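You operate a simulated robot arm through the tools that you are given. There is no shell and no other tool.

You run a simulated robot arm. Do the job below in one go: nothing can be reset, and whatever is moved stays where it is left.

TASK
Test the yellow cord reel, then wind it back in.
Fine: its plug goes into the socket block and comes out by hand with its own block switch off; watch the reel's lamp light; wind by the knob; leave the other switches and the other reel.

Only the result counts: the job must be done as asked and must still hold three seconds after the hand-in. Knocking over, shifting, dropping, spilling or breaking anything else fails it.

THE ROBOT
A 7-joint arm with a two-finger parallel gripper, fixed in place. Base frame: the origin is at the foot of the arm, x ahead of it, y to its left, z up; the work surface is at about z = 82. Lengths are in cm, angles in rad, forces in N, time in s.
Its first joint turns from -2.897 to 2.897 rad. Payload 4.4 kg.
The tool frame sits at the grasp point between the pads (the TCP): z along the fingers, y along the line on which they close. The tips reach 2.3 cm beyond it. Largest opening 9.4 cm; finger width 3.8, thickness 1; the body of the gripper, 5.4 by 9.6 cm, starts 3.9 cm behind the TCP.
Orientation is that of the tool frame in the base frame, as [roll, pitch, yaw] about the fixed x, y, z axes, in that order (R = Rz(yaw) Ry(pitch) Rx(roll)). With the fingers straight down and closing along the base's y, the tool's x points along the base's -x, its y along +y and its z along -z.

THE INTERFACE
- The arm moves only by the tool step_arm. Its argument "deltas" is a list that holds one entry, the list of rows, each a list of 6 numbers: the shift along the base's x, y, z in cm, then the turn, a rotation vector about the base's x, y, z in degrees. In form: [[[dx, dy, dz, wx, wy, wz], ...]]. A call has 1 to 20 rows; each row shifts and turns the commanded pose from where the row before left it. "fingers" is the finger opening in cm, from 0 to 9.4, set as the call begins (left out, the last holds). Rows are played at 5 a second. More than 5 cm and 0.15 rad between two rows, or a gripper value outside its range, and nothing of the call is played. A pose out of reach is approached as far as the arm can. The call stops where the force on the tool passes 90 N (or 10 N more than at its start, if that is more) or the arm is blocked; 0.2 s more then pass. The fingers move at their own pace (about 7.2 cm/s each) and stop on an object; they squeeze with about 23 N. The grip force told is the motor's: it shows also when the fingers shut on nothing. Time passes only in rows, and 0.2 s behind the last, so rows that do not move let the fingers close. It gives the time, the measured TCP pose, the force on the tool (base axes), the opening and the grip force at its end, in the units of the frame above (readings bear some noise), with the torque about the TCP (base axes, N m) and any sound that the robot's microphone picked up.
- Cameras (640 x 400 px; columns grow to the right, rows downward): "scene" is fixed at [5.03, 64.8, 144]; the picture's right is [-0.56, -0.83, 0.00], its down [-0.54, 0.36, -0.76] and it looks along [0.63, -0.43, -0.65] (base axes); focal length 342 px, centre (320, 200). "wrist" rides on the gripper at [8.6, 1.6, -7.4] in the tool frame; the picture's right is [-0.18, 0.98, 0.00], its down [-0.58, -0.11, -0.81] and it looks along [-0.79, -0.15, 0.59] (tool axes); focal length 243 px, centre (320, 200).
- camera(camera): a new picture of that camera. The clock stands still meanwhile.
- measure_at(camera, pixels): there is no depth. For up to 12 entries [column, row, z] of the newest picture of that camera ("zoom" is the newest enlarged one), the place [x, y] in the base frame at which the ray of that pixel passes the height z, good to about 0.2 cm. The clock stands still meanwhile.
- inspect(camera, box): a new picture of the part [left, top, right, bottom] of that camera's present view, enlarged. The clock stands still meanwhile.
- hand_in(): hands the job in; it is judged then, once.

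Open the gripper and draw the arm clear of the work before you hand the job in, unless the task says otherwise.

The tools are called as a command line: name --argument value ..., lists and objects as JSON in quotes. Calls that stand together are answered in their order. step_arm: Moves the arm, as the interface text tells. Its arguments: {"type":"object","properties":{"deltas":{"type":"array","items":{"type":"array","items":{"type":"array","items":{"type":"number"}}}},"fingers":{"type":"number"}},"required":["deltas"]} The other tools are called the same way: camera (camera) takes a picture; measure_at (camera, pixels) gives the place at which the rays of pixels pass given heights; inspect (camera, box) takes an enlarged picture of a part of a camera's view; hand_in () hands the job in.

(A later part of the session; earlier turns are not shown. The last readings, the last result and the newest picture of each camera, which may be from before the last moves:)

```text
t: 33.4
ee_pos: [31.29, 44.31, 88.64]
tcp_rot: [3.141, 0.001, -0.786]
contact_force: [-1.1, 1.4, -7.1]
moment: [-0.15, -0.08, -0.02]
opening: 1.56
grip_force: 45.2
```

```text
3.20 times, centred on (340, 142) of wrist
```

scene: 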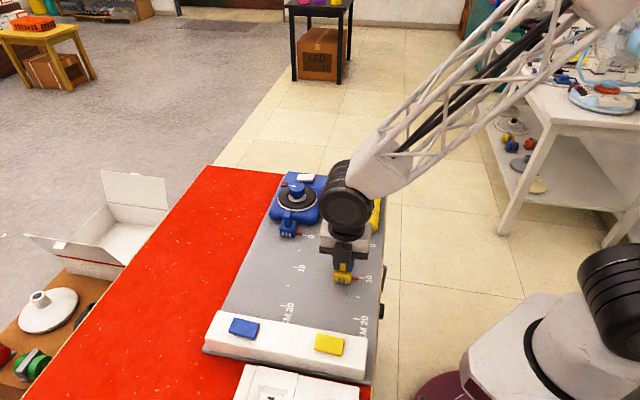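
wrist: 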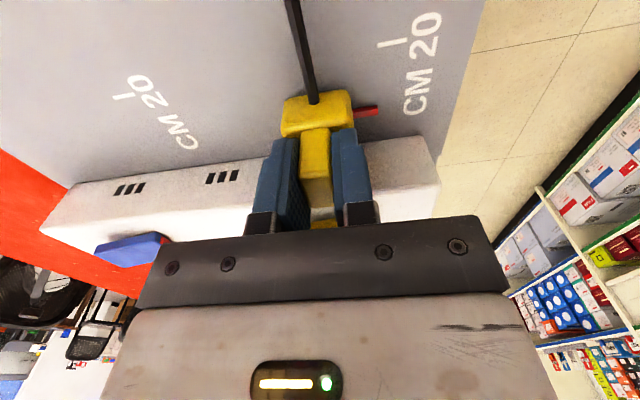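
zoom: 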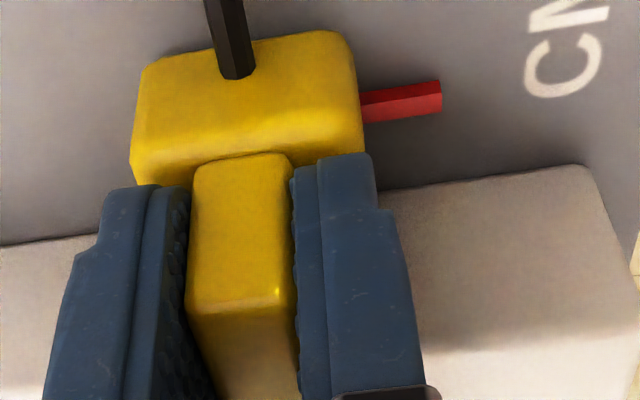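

No axial force yet; I keep pushing in small steps.

step_arm --deltas '[[[-0.1, 0.1, 0, 0, 0, 0], [-0.1, 0.1, 0, 0, 0, 0], [-0.1, 0.1, 0, 0, 0, 0], [0, 0, 0, 0, 0, 0]]]'

step_arm --deltas '[[[-0.1, 0.1, 0, 0, 0, 0], [-0.1, 0.1, 0, 0, 0, 0], [0, 0, 0, 0, 0, 0]]]'

inspect --camera "wrist" --box '[240, 80, 440, 205]'

inspect --camera "scene" --box '[290, 270, 390, 360]'

```text
t: 34.4
ee_pos: [31.02, 44.5, 88.61]
tcp_rot: [3.14, 0.001, -0.787]
contact_force: [40.9, 3.1, -19.2]
moment: [-0.07, -0.2, 0.02]
opening: 1.56
grip_force: 44.7
```

```text
t: 35.0
ee_pos: [30.95, 44.66, 88.67]
tcp_rot: [-3.14, -0.001, -0.787]
contact_force: [23.1, -0.1, -24.7]
moment: [0.0, -0.23, 0.17]
opening: 1.53
grip_force: 44.7
stopped in row 3: the force on the tool passed its limit at 96 N (the readings are from after the stop); the commanded pose is now the measured one
```

```text
3.20 times, centred on (340, 142) of wrist
```

zoom: 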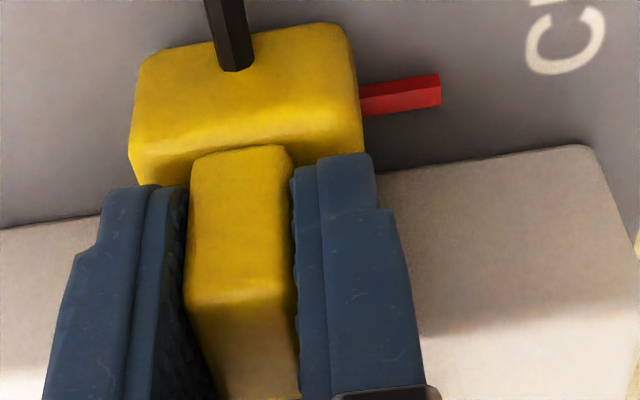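

```text
4.44 times, centred on (340, 315) of scene
```

zoom: 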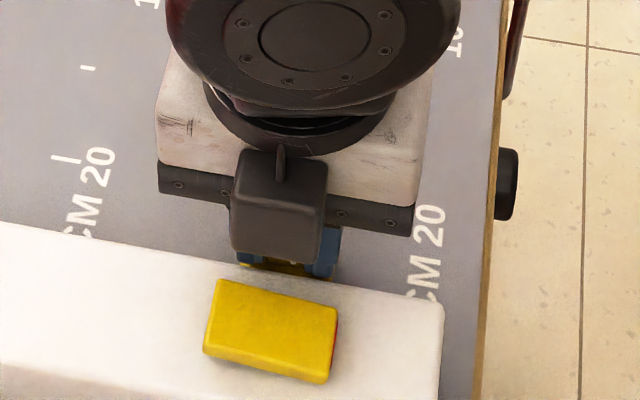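

Firm axial contact at 96 N with TCP u≈9.7 — likely seated. I check the gap between plug and block face by measuring pointer and block base edge.

inspect --camera "wrist" --box '[240, 80, 440, 205]'

measure_at --camera "zoom" --pixels '[[400, 96, 83.2], [385, 172, 83], [100, 217, 83], [138, 60, 86], [345, 25, 86], [130, 160, 84.5], [363, 150, 84.5]]'

inspect --camera "scene" --box '[325, 310, 365, 350]'

```text
3.20 times, centred on (340, 142) of wrist
```

zoom: 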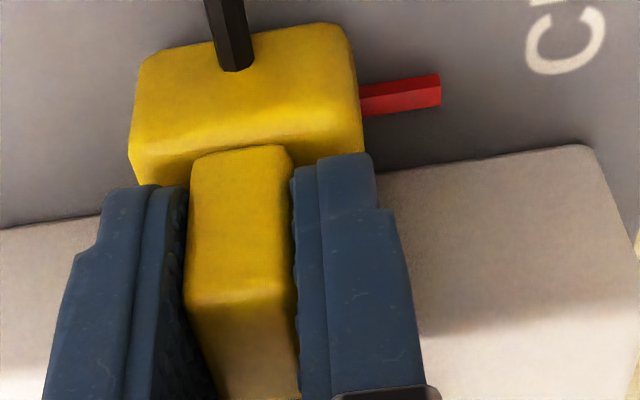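

```text
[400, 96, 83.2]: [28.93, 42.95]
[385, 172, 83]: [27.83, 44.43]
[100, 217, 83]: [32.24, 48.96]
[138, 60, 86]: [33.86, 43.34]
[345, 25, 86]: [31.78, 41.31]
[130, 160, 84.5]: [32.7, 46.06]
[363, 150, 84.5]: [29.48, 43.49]
```

```text
10.00 times, centred on (345, 330) of scene
```

zoom: 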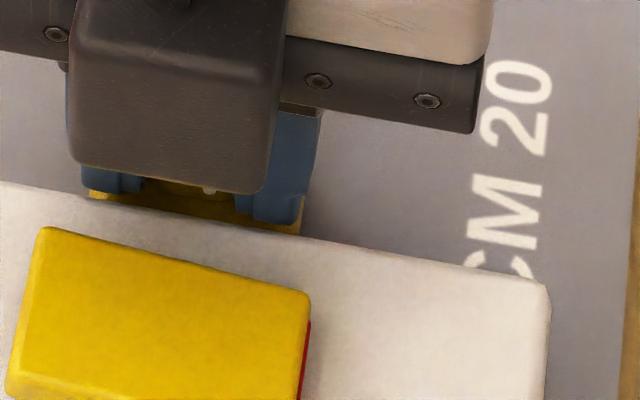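

The body front computes to within ~0.2 cm of the block face (u 11.5–11.8). I push once more gently to see whether it still advances.

step_arm --deltas '[[[-0.05, 0.05, 0, 0, 0, 0], [-0.04, 0.04, 0, 0, 0, 0], [-0.04, 0.04, 0, 0, 0, 0], [-0.04, 0.04, 0, 0, 0, 0]]]'

inspect --camera "wrist" --box '[240, 80, 440, 205]'

```text
t: 35.8
ee_pos: [30.88, 44.68, 88.72]
tcp_rot: [-3.138, -0.001, -0.786]
contact_force: [22.7, -3.7, -22.9]
moment: [-0.06, -0.17, 0.41]
opening: 1.58
grip_force: 45.4
stopped in row 3: the force on the tool passed its limit at 95 N (the readings are from after the stop); the commanded pose is now the measured one
```

```text
3.20 times, centred on (340, 142) of wrist
```

zoom: 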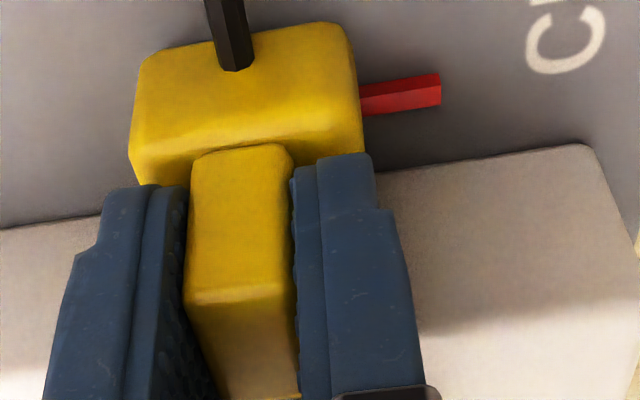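

No further advance at 95 N: the plug is seated. I open the fingers and rise clear.

step_arm --deltas '[[[0, 0, 0, 0, 0, 0], [0, 0, 0, 0, 0, 0], [0, 0, 2, 0, 0, 0], [0, 0, 3, 0, 0, 0], [0, 0, 3, 0, 0, 0], [0, 0, 2, 0, 0, 0], [0, 0, 0, 0, 0, 0]]]' --fingers 4

camera --camera "wrist"

camera --camera "scene"

```text
t: 36.5
ee_pos: [30.82, 44.51, 89.11]
tcp_rot: [3.135, -0.005, -0.788]
contact_force: [-0.4, -0.2, 0.0]
moment: [-0.01, -0.02, -0.01]
opening: 4.0
grip_force: 0.2
stopped in row 3: the force on the tool passed its limit at 173 N (the readings are from after the stop); the commanded pose is now the measured one
```

```text
taken
```

wrist: 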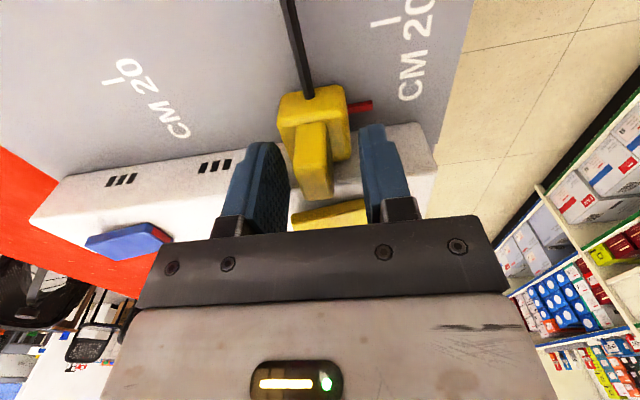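

```text
taken
```

scene: 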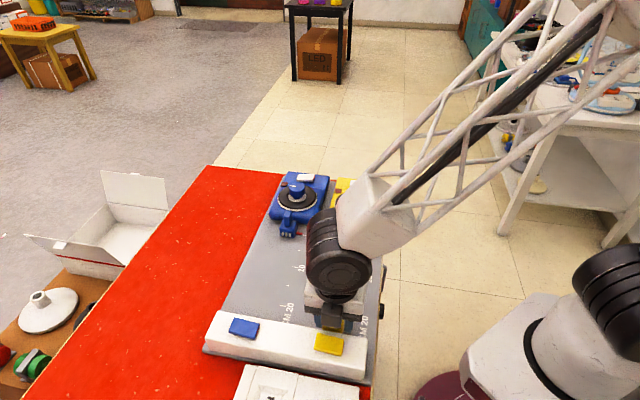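

A brief spike occurred but the tool is now free with fingers at 4 cm. I check the plug's seating after release.

inspect --camera "wrist" --box '[220, 70, 420, 235]'

inspect --camera "scene" --box '[325, 310, 365, 350]'

```text
2.42 times, centred on (320, 152) of wrist
```

zoom: 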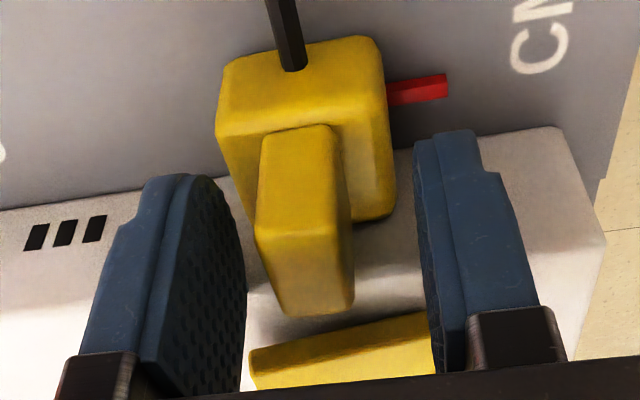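

```text
10.00 times, centred on (345, 330) of scene
```

zoom: 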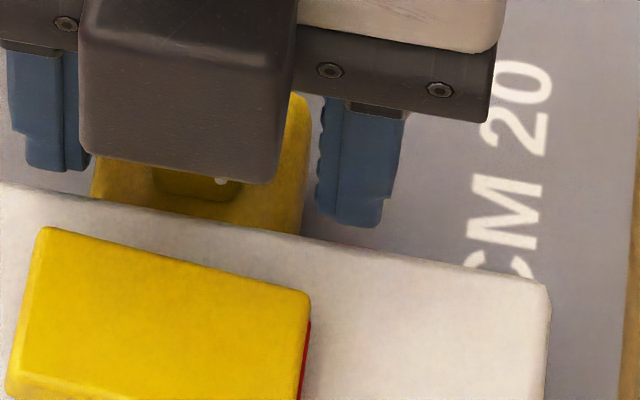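

The plug stays seated against the block. I rise clear of its handle.

step_arm --deltas '[[[0, 0, 1, 0, 0, 0], [0, 0, 2, 0, 0, 0], [0, 0, 3, 0, 0, 0], [0, 0, 2, 0, 0, 0], [0, 0, 0, 0, 0, 0]]]'

camera --camera "wrist"

inspect --camera "wrist" --box '[240, 60, 440, 225]'

```text
t: 37.7
ee_pos: [30.79, 44.62, 97.05]
tcp_rot: [3.135, -0.004, -0.787]
contact_force: [0.0, -0.2, -0.3]
moment: [0.02, -0.01, 0.0]
opening: 4.01
grip_force: 0.0
```

```text
taken
```

wrist: 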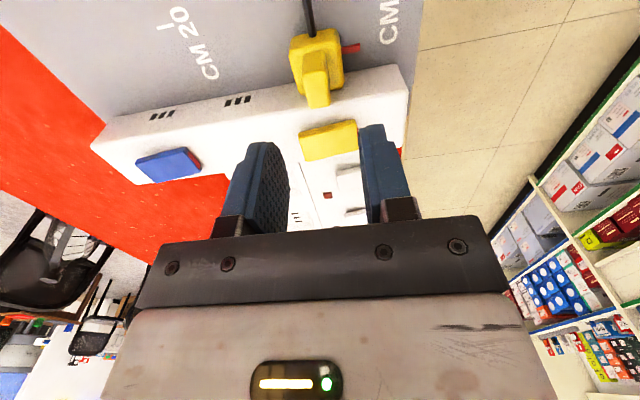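

```text
2.42 times, centred on (340, 142) of wrist
```

zoom: 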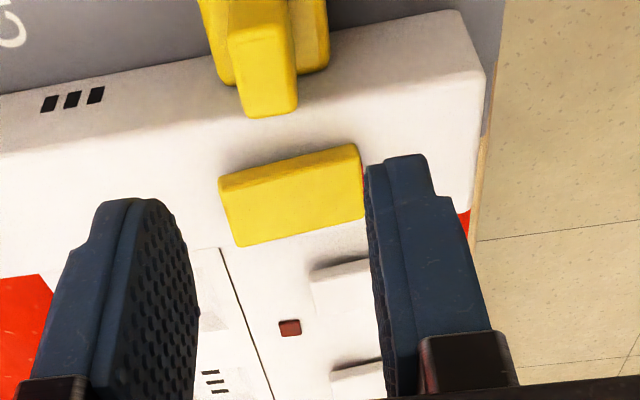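

The yellow switch is at (328,140). I measure its top corners to plan the press on its raised (+v, left) end.

measure_at --camera "zoom" --pixels '[[220, 182, 89], [243, 245, 89], [357, 147, 88], [365, 217, 88], [223, 200, 89], [362, 170, 88], [220, 182, 88], [243, 245, 88], [280, 80, 89.2], [297, 115, 89.2]]'

measure_at --camera "scene" --pixels '[[317, 333.3, 88], [317, 333.3, 89], [343.6, 339.4, 87.5], [343.6, 339.4, 88], [314, 349, 88], [314, 349, 89], [340.6, 356, 87.5], [340.6, 356, 88]]'

```text
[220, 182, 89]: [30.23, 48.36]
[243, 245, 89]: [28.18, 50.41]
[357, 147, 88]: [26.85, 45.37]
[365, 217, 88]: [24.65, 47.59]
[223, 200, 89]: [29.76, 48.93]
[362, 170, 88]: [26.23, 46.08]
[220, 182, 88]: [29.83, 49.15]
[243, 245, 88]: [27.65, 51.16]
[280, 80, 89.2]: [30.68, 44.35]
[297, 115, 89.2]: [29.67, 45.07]
```

```text
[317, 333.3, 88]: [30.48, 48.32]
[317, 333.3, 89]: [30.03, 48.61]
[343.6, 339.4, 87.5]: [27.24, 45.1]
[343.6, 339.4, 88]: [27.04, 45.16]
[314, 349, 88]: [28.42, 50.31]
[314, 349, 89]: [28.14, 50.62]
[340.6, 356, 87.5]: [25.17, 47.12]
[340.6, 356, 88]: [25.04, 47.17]
```

Switch spans u 13.0–15.8, v 51.05–55.6; the +v end stands near z≈88.9. I close the fingers and move over that end at (28.5,49.3).

step_arm --deltas '[[[-1.15, 2.33, 0, 0, 0, 0], [-1.14, 2.34, 0, 0, 0, 0], [0, 0, -1.5, 0, 0, 0], [0, 0, -1.5, 0, 0, 0], [0, 0, -1, 0, 0, 0], [0, 0, 0, 0, 0, 0]]]' --fingers 0

camera --camera "wrist"

inspect --camera "scene" --box '[280, 290, 380, 370]'

```text
t: 39.1
ee_pos: [28.58, 49.29, 92.98]
tcp_rot: [3.137, -0.004, -0.788]
contact_force: [-0.2, 0.5, -0.3]
moment: [-0.01, -0.01, 0.02]
opening: 0.0
grip_force: 22.9
```

```text
taken
```

wrist: 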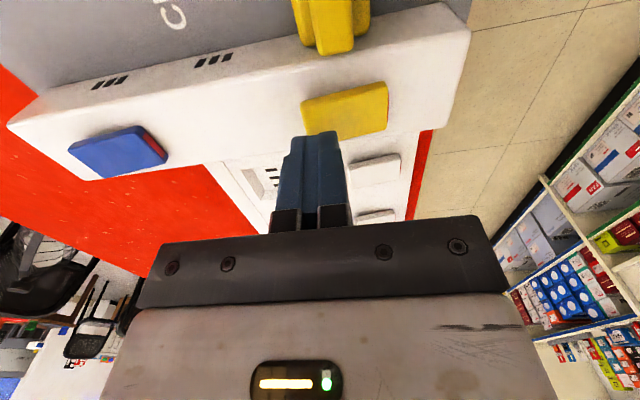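

```text
5.00 times, centred on (330, 330) of scene
```

zoom: 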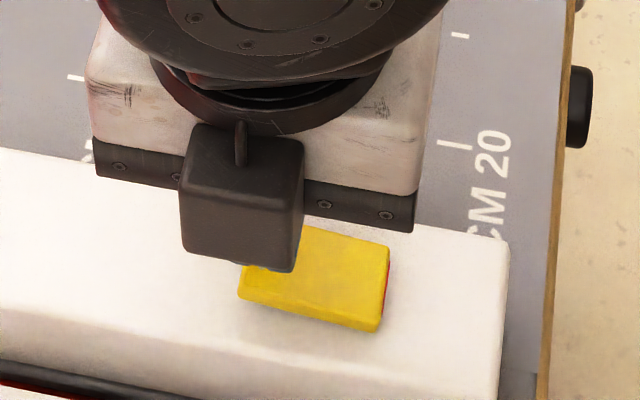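

Fingers are above the left end of the switch. I lower gently in small steps to press it.

step_arm --deltas '[[[0, 0, -0.8, 0, 0, 0], [0, 0, -0.5, 0, 0, 0], [0, 0, -0.3, 0, 0, 0], [0, 0, -0.2, 0, 0, 0], [0, 0, -0.2, 0, 0, 0], [0, 0, 0, 0, 0, 0]]]'

step_arm --deltas '[[[0, 0, -0.15, 0, 0, 0], [0, 0, -0.15, 0, 0, 0], [0, 0, -0.1, 0, 0, 0], [0, 0, 0, 0, 0, 0]]]'

inspect --camera "scene" --box '[280, 290, 380, 370]'

```text
t: 40.5
ee_pos: [28.48, 49.21, 90.93]
tcp_rot: [3.137, -0.003, -0.789]
contact_force: [-3.1, -3.4, 10.7]
moment: [-0.01, 0.21, 0.05]
opening: 0.0
grip_force: 22.9
```

```text
t: 41.3
ee_pos: [28.73, 49.39, 91.1]
tcp_rot: [-3.141, -0.002, -0.787]
contact_force: [0.1, 0.1, 0.4]
moment: [0.04, 0.0, 0.02]
opening: 0.0
grip_force: 22.9
stopped in row 3: the force on the tool passed its limit at 97 N (the readings are from after the stop); the commanded pose is now the measured one
```

```text
5.00 times, centred on (330, 330) of scene
```

zoom: 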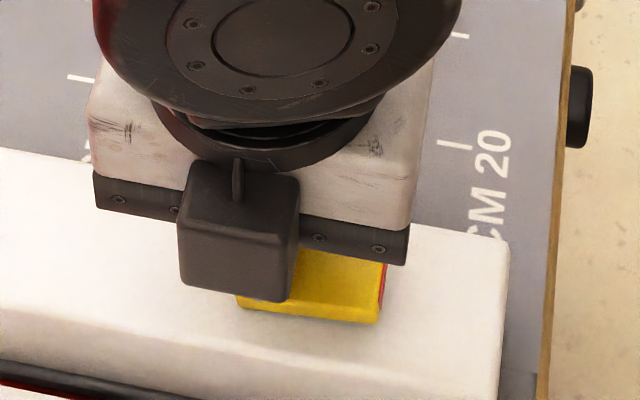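

Pressed with a peak of 97 N; the right end now seems raised. I lift off to look at the switch and the reel lamp.

step_arm --deltas '[[[0, 0, 1, 0, 0, 0], [0, 0, 2, 0, 0, 0], [0, 0, 3, 0, 0, 0], [0, 0, 0, 0, 0, 0]]]'

camera --camera "scene"

inspect --camera "scene" --box '[280, 290, 380, 370]'

inspect --camera "scene" --box '[260, 160, 400, 250]'

camera --camera "wrist"

```text
t: 42.3
ee_pos: [28.81, 49.31, 97.0]
tcp_rot: [3.138, -0.004, -0.79]
contact_force: [-0.3, 0.0, -1.5]
moment: [0.01, 0.03, -0.02]
opening: 0.0
grip_force: 22.7
```

```text
taken
```

scene: 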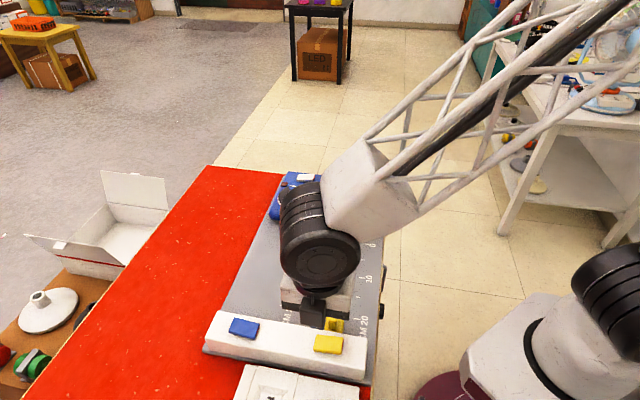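

```text
5.00 times, centred on (330, 330) of scene
```

zoom: 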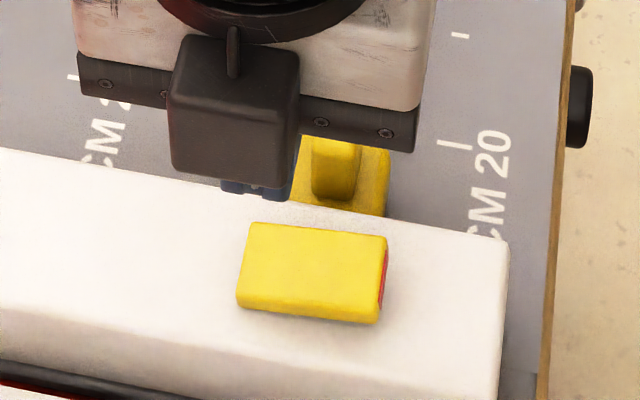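

```text
4.44 times, centred on (330, 205) of scene
```

zoom: 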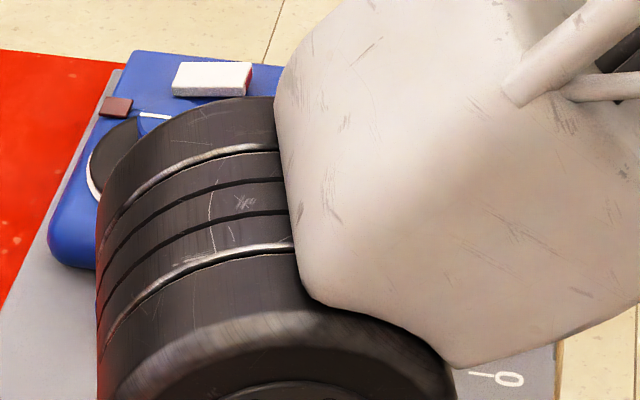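

```text
taken
```

wrist: 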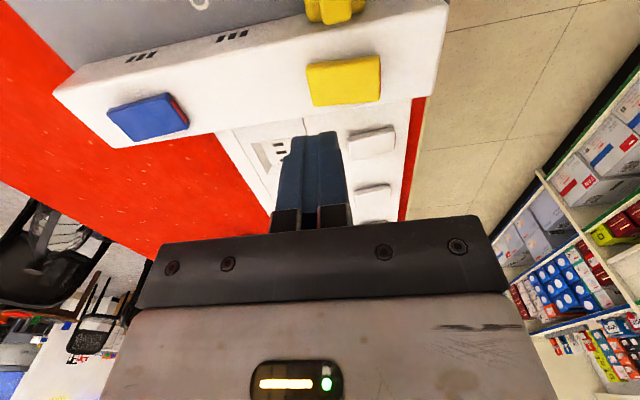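

The yellow switch has flipped (red end now raised). I move the arm aside to see the reel's lamp.

step_arm --deltas '[[[0, 1, 4, 0, 0, 0], [1, 1, 4, 0, 0, 0], [3, 1, 3, 0, 0, 0], [4, 1, 2, 0, 0, 0], [4.5, 0, 1, 0, 0, 0], [4.5, 0, 0, 0, 0, 0], [4.5, 0, 0, 0, 0, 0], [4.5, 0, 0, 0, 0, 0], [0, 0, 0, 0, 0, 0]]]'

camera --camera "scene"

inspect --camera "scene" --box '[260, 160, 400, 250]'

inspect --camera "scene" --box '[280, 290, 380, 370]'

```text
t: 44.3
ee_pos: [54.76, 53.05, 110.83]
tcp_rot: [3.137, -0.001, -0.79]
contact_force: [0.8, -0.4, 0.0]
moment: [0.02, 0.05, -0.01]
opening: 0.0
grip_force: 22.4
```

```text
taken
```

scene: 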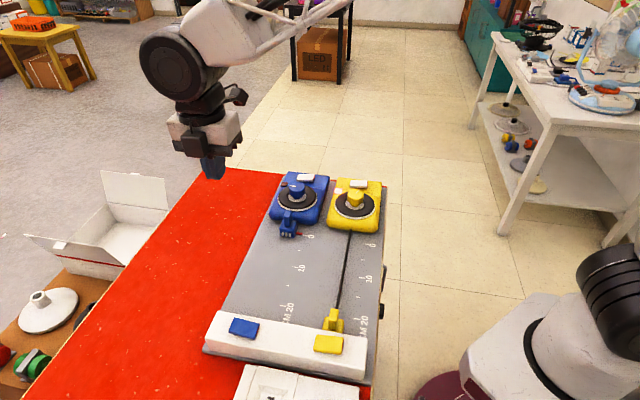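

```text
4.44 times, centred on (330, 205) of scene
```

zoom: 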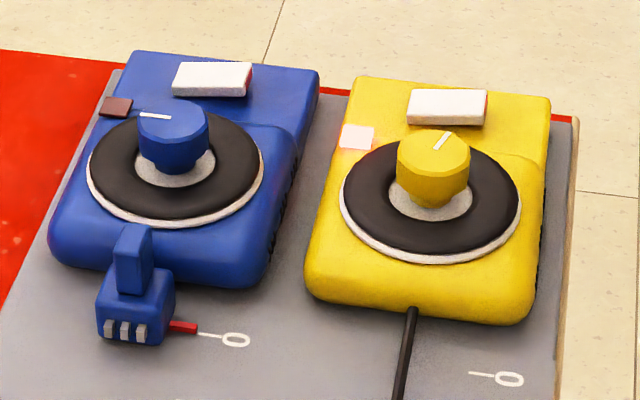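

```text
5.00 times, centred on (330, 330) of scene
```

zoom: 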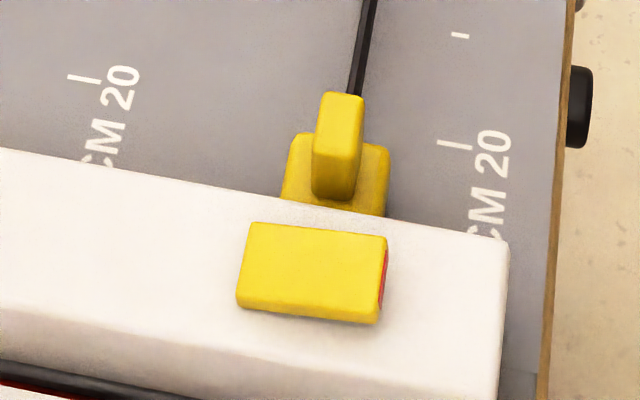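

The yellow reel's lamp is lit (bright at (341,138) of the zoom), and the knob mark has turned. Now I go back to switch the yellow block switch off by pressing its raised −v end.

step_arm --deltas '[[[-4.5, 0, 0, 0, 0, 0], [-4.5, 0, 0, 0, 0, 0], [-4.5, -1, 0, 0, 0, 0], [-4.5, -1, -1, 0, 0, 0], [-4, -1, -2, 0, 0, 0], [-3.5, -1, -3, 0, 0, 0], [-2, -1, -3, 0, 0, 0], [-1, -1, -3, 0, 0, 0], [0, 0, -2, 0, 0, 0], [0, 0, 0, 0, 0, 0]]]'

camera --camera "wrist"

camera --camera "scene"

```text
t: 46.5
ee_pos: [26.12, 47.21, 96.96]
tcp_rot: [3.14, -0.002, -0.787]
contact_force: [-0.6, 0.2, 0.4]
moment: [0.01, -0.01, 0.0]
opening: 0.0
grip_force: 23.2
```

```text
taken
```

wrist: 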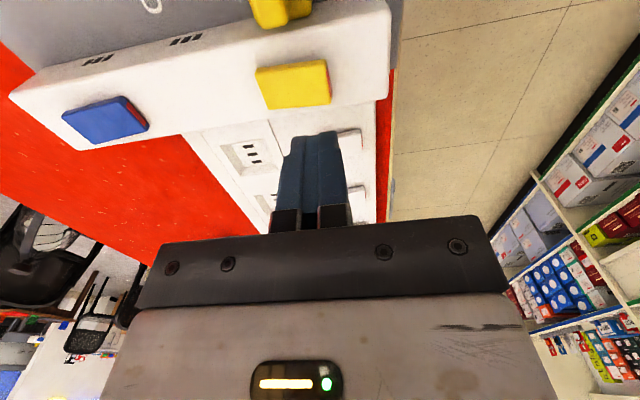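

```text
taken
```

scene: 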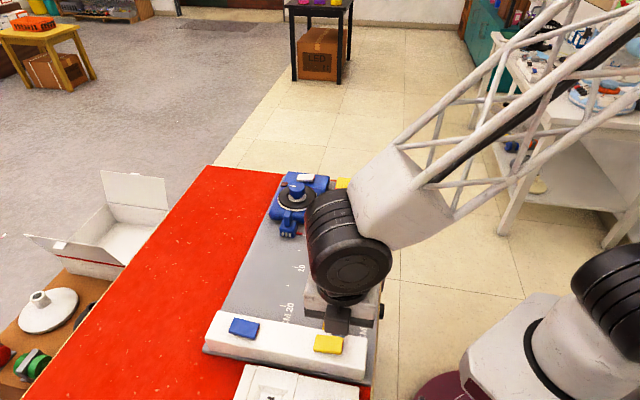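

Tool is above the red end (v≈51.9, u≈14.9). I lower and press.

step_arm --deltas '[[[0, 0, -2, 0, 0, 0], [0, 0, -2, 0, 0, 0], [0, 0, -0.8, 0, 0, 0], [0, 0, -0.5, 0, 0, 0], [0, 0, -0.3, 0, 0, 0], [0, 0, -0.2, 0, 0, 0], [0, 0, -0.2, 0, 0, 0], [0, 0, 0, 0, 0, 0]]]'

step_arm --deltas '[[[0, 0, -0.1, 0, 0, 0], [0, 0, -0.1, 0, 0, 0], [0, 0, -0.1, 0, 0, 0], [0, 0, 0, 0, 0, 0]]]'

inspect --camera "scene" --box '[280, 290, 380, 370]'

```text
t: 48.3
ee_pos: [26.08, 47.18, 90.98]
tcp_rot: [3.14, -0.002, -0.788]
contact_force: [-0.1, -0.3, 3.0]
moment: [0.05, 0.0, 0.02]
opening: 0.0
grip_force: 22.6
```

```text
t: 49.1
ee_pos: [26.19, 47.47, 91.12]
tcp_rot: [-3.137, 0.0, -0.788]
contact_force: [-0.4, -0.7, 0.5]
moment: [0.01, -0.03, 0.0]
opening: 0.0
grip_force: 22.4
stopped in row 3: the force on the tool passed its limit at 98 N (the readings are from after the stop); the commanded pose is now the measured one
```

```text
5.00 times, centred on (330, 330) of scene
```

zoom: 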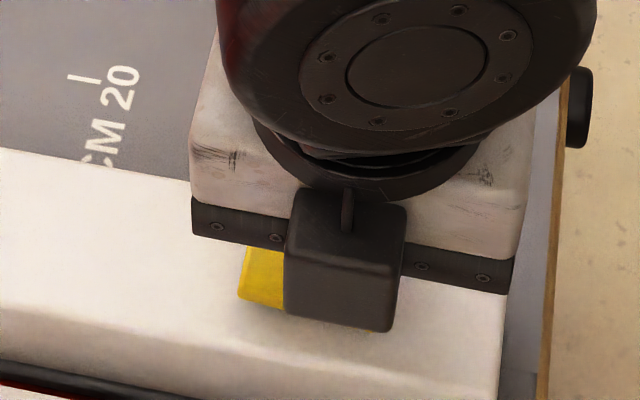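

The press peaked at 98 N and bounced. I lift and move away to check both the switch and the reel's lamp.

step_arm --deltas '[[[0, 0, 1, 0, 0, 0], [0, 0, 3, 0, 0, 0], [0, 0, 4, 0, 0, 0], [1, 1, 4, 0, 0, 0], [3, 2, 2, 0, 0, 0], [4, 2, 0, 0, 0, 0], [4, 2, 0, 0, 0, 0], [4, 0, 0, 0, 0, 0], [4, 0, 0, 0, 0, 0], [4, 0, 0, 0, 0, 0], [0, 0, 0, 0, 0, 0]]]'

camera --camera "scene"

inspect --camera "scene" --box '[260, 160, 400, 250]'

inspect --camera "scene" --box '[280, 290, 380, 370]'

```text
t: 51.5
ee_pos: [49.99, 54.07, 104.7]
tcp_rot: [-3.141, -0.003, -0.789]
contact_force: [0.1, 0.5, 0.4]
moment: [-0.01, 0.01, 0.01]
opening: 0.0
grip_force: 22.9
```

```text
taken
```

scene: 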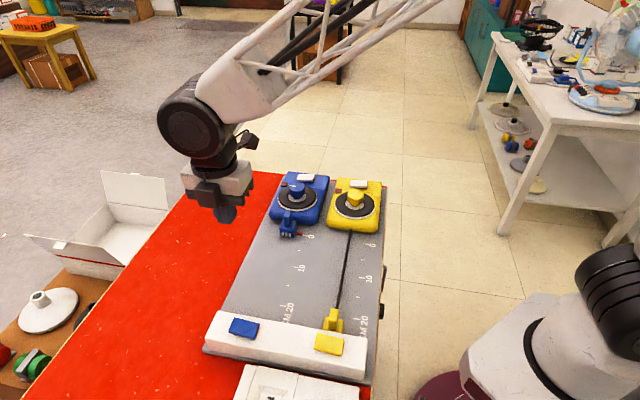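

```text
4.44 times, centred on (330, 205) of scene
```

zoom: 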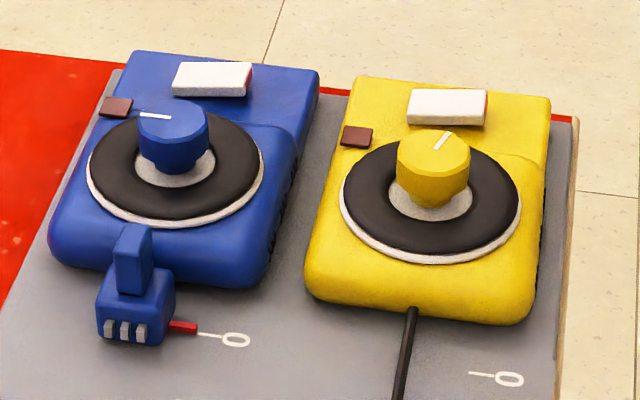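

```text
5.00 times, centred on (330, 330) of scene
```

zoom: 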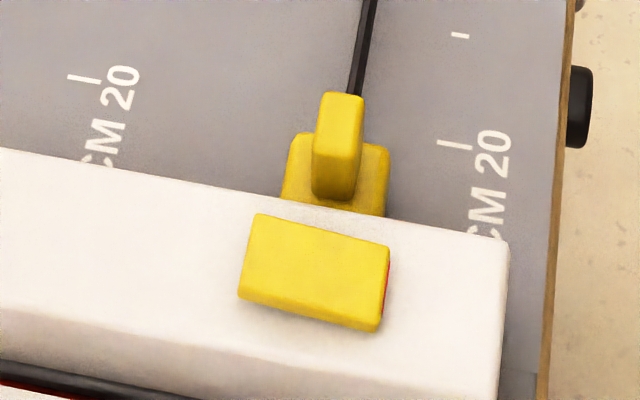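

Lamp is dark and the switch is back off. I go above the plug handle at (30.87,44.7) with fingers open.

step_arm --deltas '[[[-4, -1, 0, 0, 0, 0.2], [-4, -1, 0, 0, 0, 0], [-4, -2, 0, 0, 0, 0], [-3, -2, -1, 0, 0, 0], [-2, -1.6, -2, 0, 0, 0], [-2.1, -1.75, -3, 0, 0, 0], [0, 0, -3, 0, 0, 0], [0, 0, -0.7, 0, 0, 0], [0, 0, 0, 0, 0, 0]]]' --fingers 4.5

inspect --camera "wrist" --box '[220, 0, 420, 205]'

```text
t: 53.5
ee_pos: [31.08, 45.09, 95.23]
tcp_rot: [-3.138, -0.002, -0.783]
contact_force: [-0.4, -1.1, -0.7]
moment: [-0.01, 0.04, -0.02]
opening: 4.49
grip_force: 0.0
```

```text
1.95 times, centred on (320, 102) of wrist
```

zoom: 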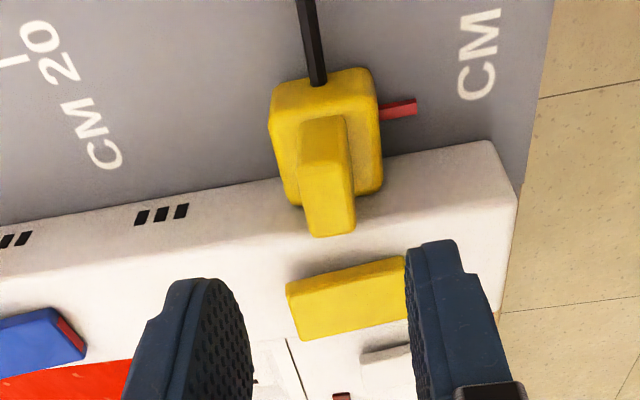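

I measure the handle top in this view before descending.

measure_at --camera "zoom" --pixels '[[302, 180, 89.2], [348, 172, 89.2], [312, 236, 89.2], [355, 231, 89.2], [329, 205, 89.2]]'

step_arm --deltas '[[[-0.2, -0.35, -1.5, 0, 0, 0], [0, 0, -1, 0, 0, 0], [0, 0, 0, 0, 0, 0]]]'

```text
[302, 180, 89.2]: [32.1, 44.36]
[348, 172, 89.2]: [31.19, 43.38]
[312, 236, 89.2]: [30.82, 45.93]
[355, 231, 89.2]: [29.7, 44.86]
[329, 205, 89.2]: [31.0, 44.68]
```

```text
t: 54.3
ee_pos: [30.83, 44.77, 92.73]
tcp_rot: [-3.14, -0.002, -0.785]
contact_force: [0.2, 0.0, 0.3]
moment: [-0.04, 0.01, -0.01]
opening: 4.5
grip_force: 0.1
```

Handle centre v≈53.45 matches the TCP. I descend to z≈88.7 and close.

step_arm --deltas '[[[0.05, -0.05, -1.5, 0, 0, 0], [0, 0, -1.5, 0, 0, 0], [0, 0, -1.0, 0, 0, 0], [0, 0, 0, 0, 0, 0]]]'

step_arm --deltas '[[[0, 0, 0, 0, 0, 0], [0, 0, 0, 0, 0, 0], [0, 0, 0, 0, 0, 0], [0, 0, 0, 0, 0, 0]]]' --fingers 0.5

```text
t: 55.1
ee_pos: [31.15, 44.91, 90.09]
tcp_rot: [-3.127, 0.001, -0.785]
contact_force: [0.2, 0.4, -0.6]
moment: [0.01, -0.03, -0.01]
opening: 4.51
grip_force: 0.1
stopped in row 3: the force on the tool passed its limit at 121 N (the readings are from after the stop); the commanded pose is now the measured one
```

```text
t: 56.1
ee_pos: [31.13, 44.95, 89.81]
tcp_rot: [-3.127, 0.005, -0.784]
contact_force: [-21.5, -33.5, 15.5]
moment: [-0.68, 0.48, 0.05]
opening: 2.21
grip_force: 19.2
```

The finger edges caught the block's front top edge (fingers reach u≈11.7), giving a bad grip of 2.2 cm. I reopen, check the picture, and will re-grip about 0.7 cm further toward the reel.

step_arm --deltas '[[[0, 0, 0, 0, 0, 0], [0, 0, 0, 0, 0, 0], [0, 0, 0, 0, 0, 0]]]' --fingers 4.5

camera --camera "wrist"

inspect --camera "scene" --box '[280, 290, 380, 370]'

```text
t: 56.9
ee_pos: [31.27, 45.04, 90.04]
tcp_rot: [-3.127, 0.001, -0.786]
contact_force: [-5.4, 7.8, 12.7]
moment: [0.12, 0.54, -0.26]
opening: 4.42
grip_force: 0.0
```

```text
taken
```

wrist: 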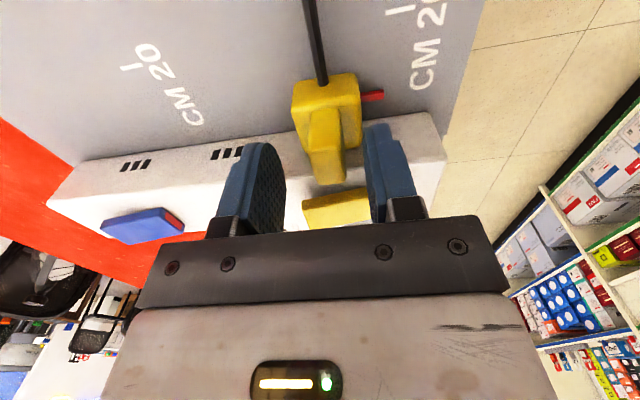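

```text
5.00 times, centred on (330, 330) of scene
```

zoom: 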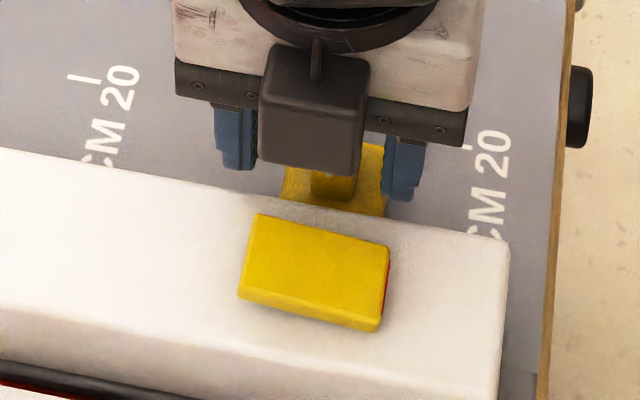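

Something lightly touches; I rise 2.5 cm, straighten the small roll and shift to u≈9.1, v≈53.45.

step_arm --deltas '[[[0, 0, 0.5, 0, 0, 0], [0, 0, 2, 0, 0, 0], [0.09, -0.81, 0, -0.59, 0.59, 0], [0, 0, 0, 0, 0, 0]]]'

inspect --camera "wrist" --box '[220, 50, 420, 215]'

```text
t: 57.9
ee_pos: [31.19, 44.1, 92.34]
tcp_rot: [3.139, 0.001, -0.781]
contact_force: [-0.1, -0.8, 0.8]
moment: [-0.01, 0.01, 0.0]
opening: 4.51
grip_force: 0.1
```

```text
2.42 times, centred on (320, 132) of wrist
```

zoom: 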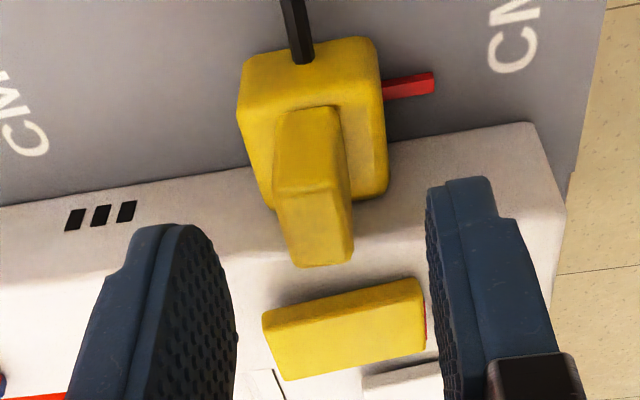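

Position u≈9.1, v≈53.24; I correct v by +0.2 and descend slowly.

step_arm --deltas '[[[0.15, 0.15, -1, 0, 0, -0.2], [0, 0, -1, 0, 0, 0], [0, 0, -0.6, 0, 0, 0], [0, 0, -0.4, 0, 0, 0], [0, 0, -0.3, 0, 0, 0], [0, 0, -0.2, 0, 0, 0], [0, 0, 0, 0, 0, 0]]]'

inspect --camera "wrist" --box '[220, 50, 420, 215]'

```text
t: 59.5
ee_pos: [31.42, 44.33, 88.85]
tcp_rot: [3.141, 0.002, -0.788]
contact_force: [-0.4, -0.5, 0.8]
moment: [0.01, -0.02, 0.02]
opening: 4.53
grip_force: 0.0
```

```text
2.42 times, centred on (320, 132) of wrist
```

zoom: 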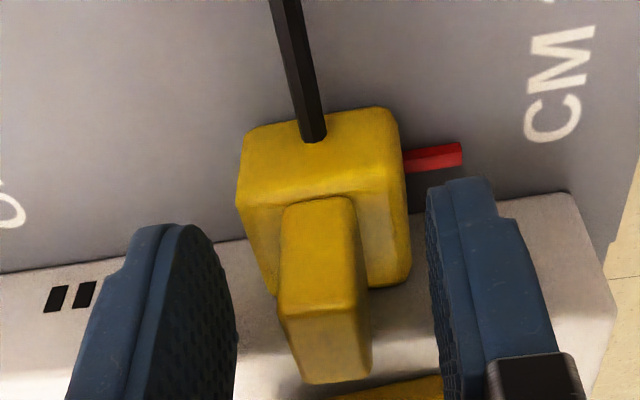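

No contact now. I close on the handle.

step_arm --deltas '[[[0, 0, 0, 0, 0, 0], [0, 0, 0, 0, 0, 0], [0, 0, 0, 0, 0, 0], [0, 0, 0, 0, 0, 0]]]' --fingers 0.5

```text
t: 60.5
ee_pos: [31.51, 44.23, 88.89]
tcp_rot: [3.14, 0.002, -0.788]
contact_force: [-18.3, -16.9, 3.8]
moment: [-0.03, -0.11, 0.35]
opening: 1.54
grip_force: 45.1
```

Good grip at 1.54 cm. I relax the sideways force and pull the plug out toward the reel.

step_arm --deltas '[[[-0.03, -0.03, 0, 0, 0, 0], [0, 0, 0, 0, 0, 0], [0.1, -0.1, 0, 0, 0, 0], [0.1, -0.1, 0, 0, 0, 0], [0.1, -0.1, 0, 0, 0, 0], [0.1, -0.1, 0, 0, 0, 0], [0, 0, 0, 0, 0, 0]]]'

inspect --camera "wrist" --box '[220, 50, 420, 215]'

```text
t: 62.1
ee_pos: [31.72, 43.85, 88.82]
tcp_rot: [3.142, 0.002, -0.787]
contact_force: [-31.1, -29.6, 1.4]
moment: [-0.03, 0.24, 0.4]
opening: 1.58
grip_force: 45.0
```

```text
2.42 times, centred on (320, 132) of wrist
```

zoom: 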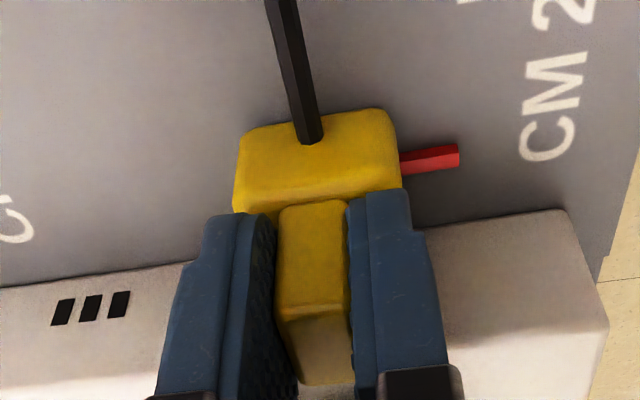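

The plug follows. I ease the lateral force and pull about 1.7 cm more.

step_arm --deltas '[[[-0.03, -0.03, 0, 0, 0, 0], [0.15, -0.15, 0, 0, 0, 0], [0.15, -0.15, 0, 0, 0, 0], [0.15, -0.15, 0, 0, 0, 0], [0.15, -0.15, 0, 0, 0, 0], [0.2, -0.2, 0, 0, 0, 0], [0.2, -0.2, 0, 0, 0, 0], [0.2, -0.2, 0, 0, 0, 0], [0, 0, 0, 0, 0, 0]]]'

inspect --camera "wrist" --box '[220, 50, 420, 215]'

inspect --camera "scene" --box '[280, 250, 380, 370]'

```text
t: 64.1
ee_pos: [33.04, 42.69, 88.86]
tcp_rot: [-3.141, 0.002, -0.788]
contact_force: [-0.1, -0.2, -13.1]
moment: [0.05, 0.02, 0.22]
opening: 1.58
grip_force: 44.8
```

```text
2.42 times, centred on (320, 132) of wrist
```

zoom: 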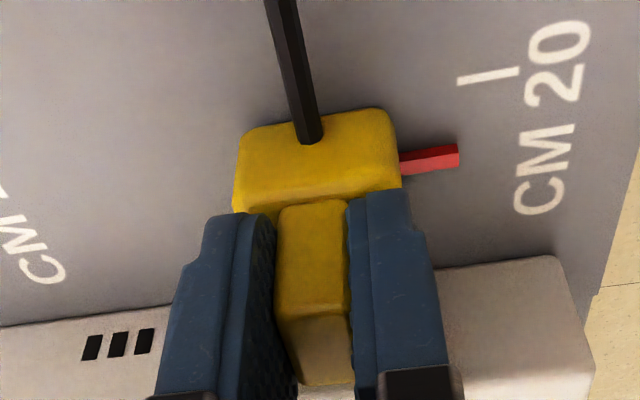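

```text
3.33 times, centred on (330, 310) of scene
```

zoom: 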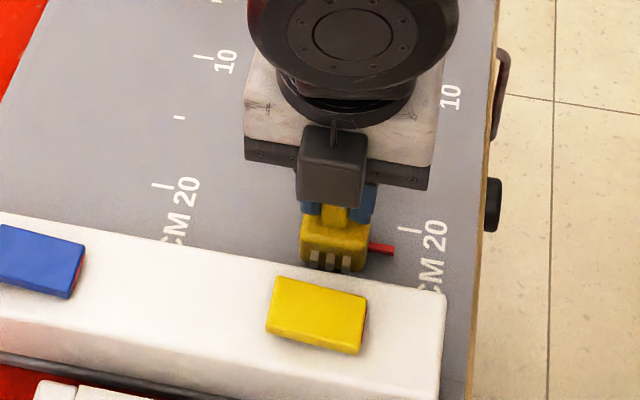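

The plug is out, prongs clear of the block. I release it, rise, and check the reel knob's mark from the aside position.

step_arm --deltas '[[[0, 0, 0, 0, 0, 0], [0, 0, 0, 0, 0, 0], [0, 0, 0, 0, 0, 0]]]' --fingers 4.5

step_arm --deltas '[[[0, 0, 1, 0, 0, 0], [0, 0, 2, 0, 0, 0], [0, 0, 4, 0, 0, 0], [1, 1, 4, 0, 0, 0], [2, 2, 4, 0, 0, 0], [2, 3, 3, 0, 0, 0], [3, 3, 1, 0, 0, 0], [3, 3, 0, 0, 0, 0], [3, 0, 0, 0, 0, 0], [3, 0, 0, 0, 0, 0], [0, 0, 0, 0, 0, 0]]]'

camera --camera "scene"

inspect --camera "scene" --box '[260, 160, 400, 250]'

inspect --camera "scene" --box '[325, 170, 389, 218]'

```text
t: 64.9
ee_pos: [33.06, 42.63, 88.97]
tcp_rot: [3.141, 0.002, -0.786]
contact_force: [-0.7, -0.3, -0.4]
moment: [0.01, 0.02, -0.02]
opening: 4.49
grip_force: 0.1
```

```text
t: 67.3
ee_pos: [49.85, 54.67, 107.64]
tcp_rot: [3.141, 0.001, -0.789]
contact_force: [-0.8, 0.4, 0.0]
moment: [0.0, 0.03, 0.01]
opening: 4.49
grip_force: 0.0
```

```text
taken
```

scene: 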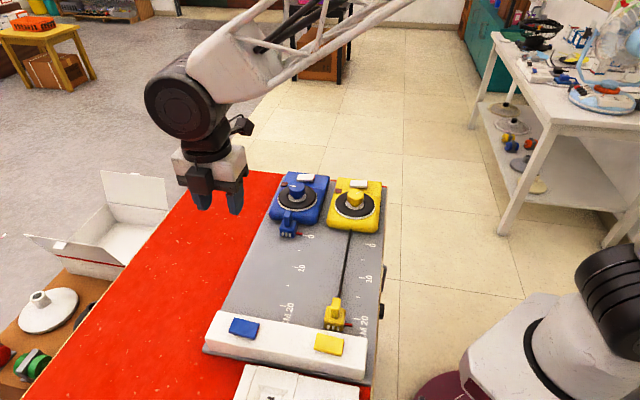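

```text
4.44 times, centred on (330, 205) of scene
```

zoom: 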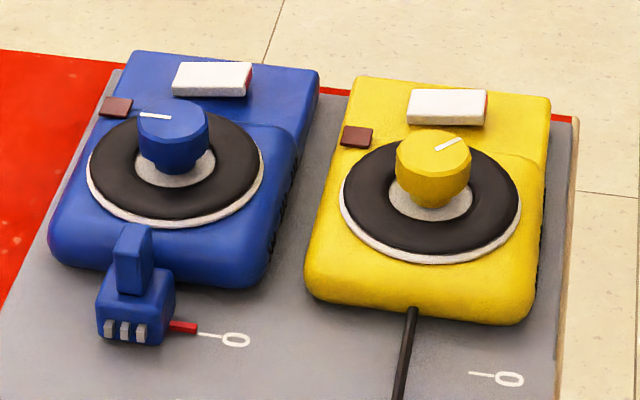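

```text
8.33 times, centred on (357, 194) of scene
```

zoom: 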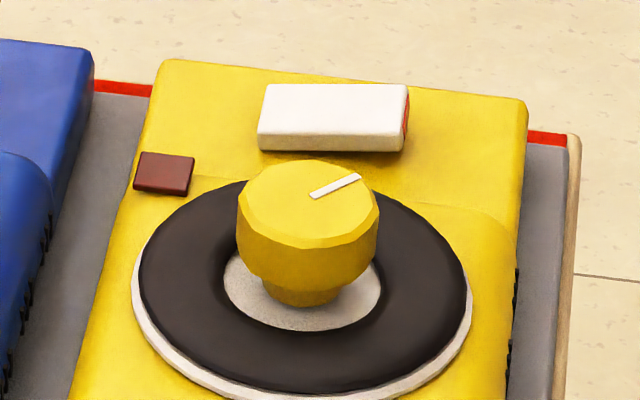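

The lamp is dark, plug is out, and the mark turned clockwise (seen from above) by ~20° as the plug came back ~2.2 cm, so winding is clockwise, around 235° in total. I move over the yellow knob near (54.85,21.1) for a closer look.

step_arm --deltas '[[[0.5, -4, 0, 0, 0, 0], [0.5, -4, 0, 0, 0, 0], [0.5, -4, 0, 0, 0, 0], [0.5, -4, 0, 0, 0, 0], [0.5, -4, -1, 0, 0, 0], [0.5, -4, -1, 0, 0, 0], [0.5, -4, -1.6, 0, 0, 0], [0.5, -4, -2, 0, 0, 0], [1, -1.6, -2, 0, 0, 0], [0, 0, 0, 0, 0, 0]]]' --fingers 6.5

camera --camera "wrist"

inspect --camera "wrist" --box '[220, 0, 420, 160]'

```text
t: 69.5
ee_pos: [55.09, 21.23, 100.26]
tcp_rot: [3.141, 0.002, -0.79]
contact_force: [0.1, -0.5, 0.0]
moment: [0.02, 0.0, 0.01]
opening: 6.51
grip_force: 0.1
```

```text
taken
```

wrist: 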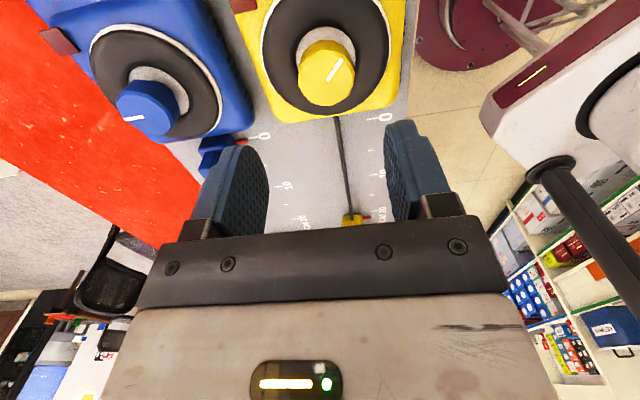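

```text
2.50 times, centred on (320, 80) of wrist
```

zoom: 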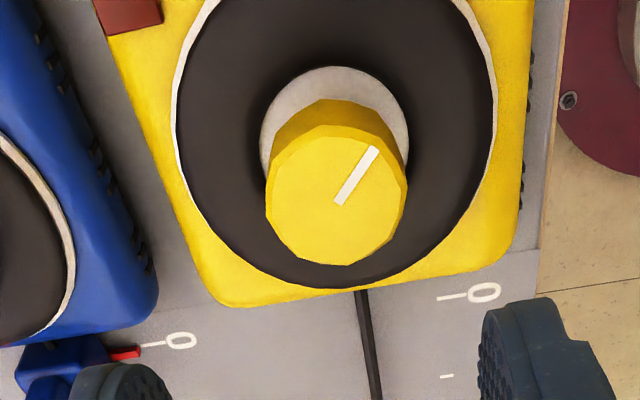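

I triangulate the knob top (zoom centre (337,200), scene (355.4,194.6)), the disc edge and the white reel rocker.

measure_at --camera "zoom" --pixels '[[337, 200, 89], [337, 200, 90], [337, 200, 91], [337, 200, 92], [267, 205, 90.5], [405, 190, 90.5], [335, 145, 87.5], [335, 288, 87.5], [174, 120, 87.5], [493, 110, 87.5]]'

measure_at --camera "scene" --pixels '[[355.4, 194.6, 89], [355.4, 194.6, 90], [355.4, 194.6, 91], [355.4, 194.6, 92], [349.5, 187, 88], [349.5, 187, 89], [367.5, 186.5, 88.5], [355, 207.5, 87.5], [334.5, 205, 87.5], [374, 208, 87.5]]'

```text
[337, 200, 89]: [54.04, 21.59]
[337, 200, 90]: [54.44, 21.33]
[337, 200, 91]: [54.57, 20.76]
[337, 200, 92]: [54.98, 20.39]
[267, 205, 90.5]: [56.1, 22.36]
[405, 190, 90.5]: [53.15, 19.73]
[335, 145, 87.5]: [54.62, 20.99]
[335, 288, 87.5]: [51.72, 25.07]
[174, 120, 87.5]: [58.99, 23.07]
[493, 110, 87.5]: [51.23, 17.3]
```

```text
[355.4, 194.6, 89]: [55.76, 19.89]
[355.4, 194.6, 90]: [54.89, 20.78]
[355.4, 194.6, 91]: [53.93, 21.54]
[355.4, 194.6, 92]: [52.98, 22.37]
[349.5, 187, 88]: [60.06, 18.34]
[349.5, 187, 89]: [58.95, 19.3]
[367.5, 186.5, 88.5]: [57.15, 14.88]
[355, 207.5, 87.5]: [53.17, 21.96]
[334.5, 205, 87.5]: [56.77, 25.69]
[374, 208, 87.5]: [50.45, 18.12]
```

Knob axis is at (54.5,21.08), top z≈90.4, diameter ≈3.95; the white rocker is >5 cm away. I turn the tool +60° to gain range for clockwise winding and centre over the knob.

step_arm --deltas '[[[-0.59, -0.15, 0, 0, 0, 7.5], [0, 0, 0, 0, 0, 7.5], [0, 0, 0, 0, 0, 7.5], [0, 0, 0, 0, 0, 7.5], [0, 0, 0, 0, 0, 7.5], [0, 0, 0, 0, 0, 7.5], [0, 0, -1, 0, 0, 7.5], [0, 0, -2, 0, 0, 7.5], [0, 0, 0, 0, 0, 0], [0, 0, 0, 0, 0, 0]]]' --fingers 6.5

camera --camera "wrist"

```text
t: 71.7
ee_pos: [54.4, 21.11, 97.16]
tcp_rot: [3.137, 0.003, 0.256]
contact_force: [-0.2, 0.5, -0.2]
moment: [0.03, -0.01, -0.04]
opening: 6.51
grip_force: 0.1
```

```text
taken
```

wrist: 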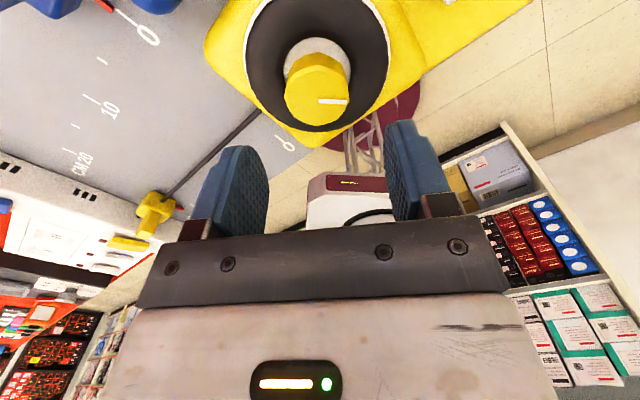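

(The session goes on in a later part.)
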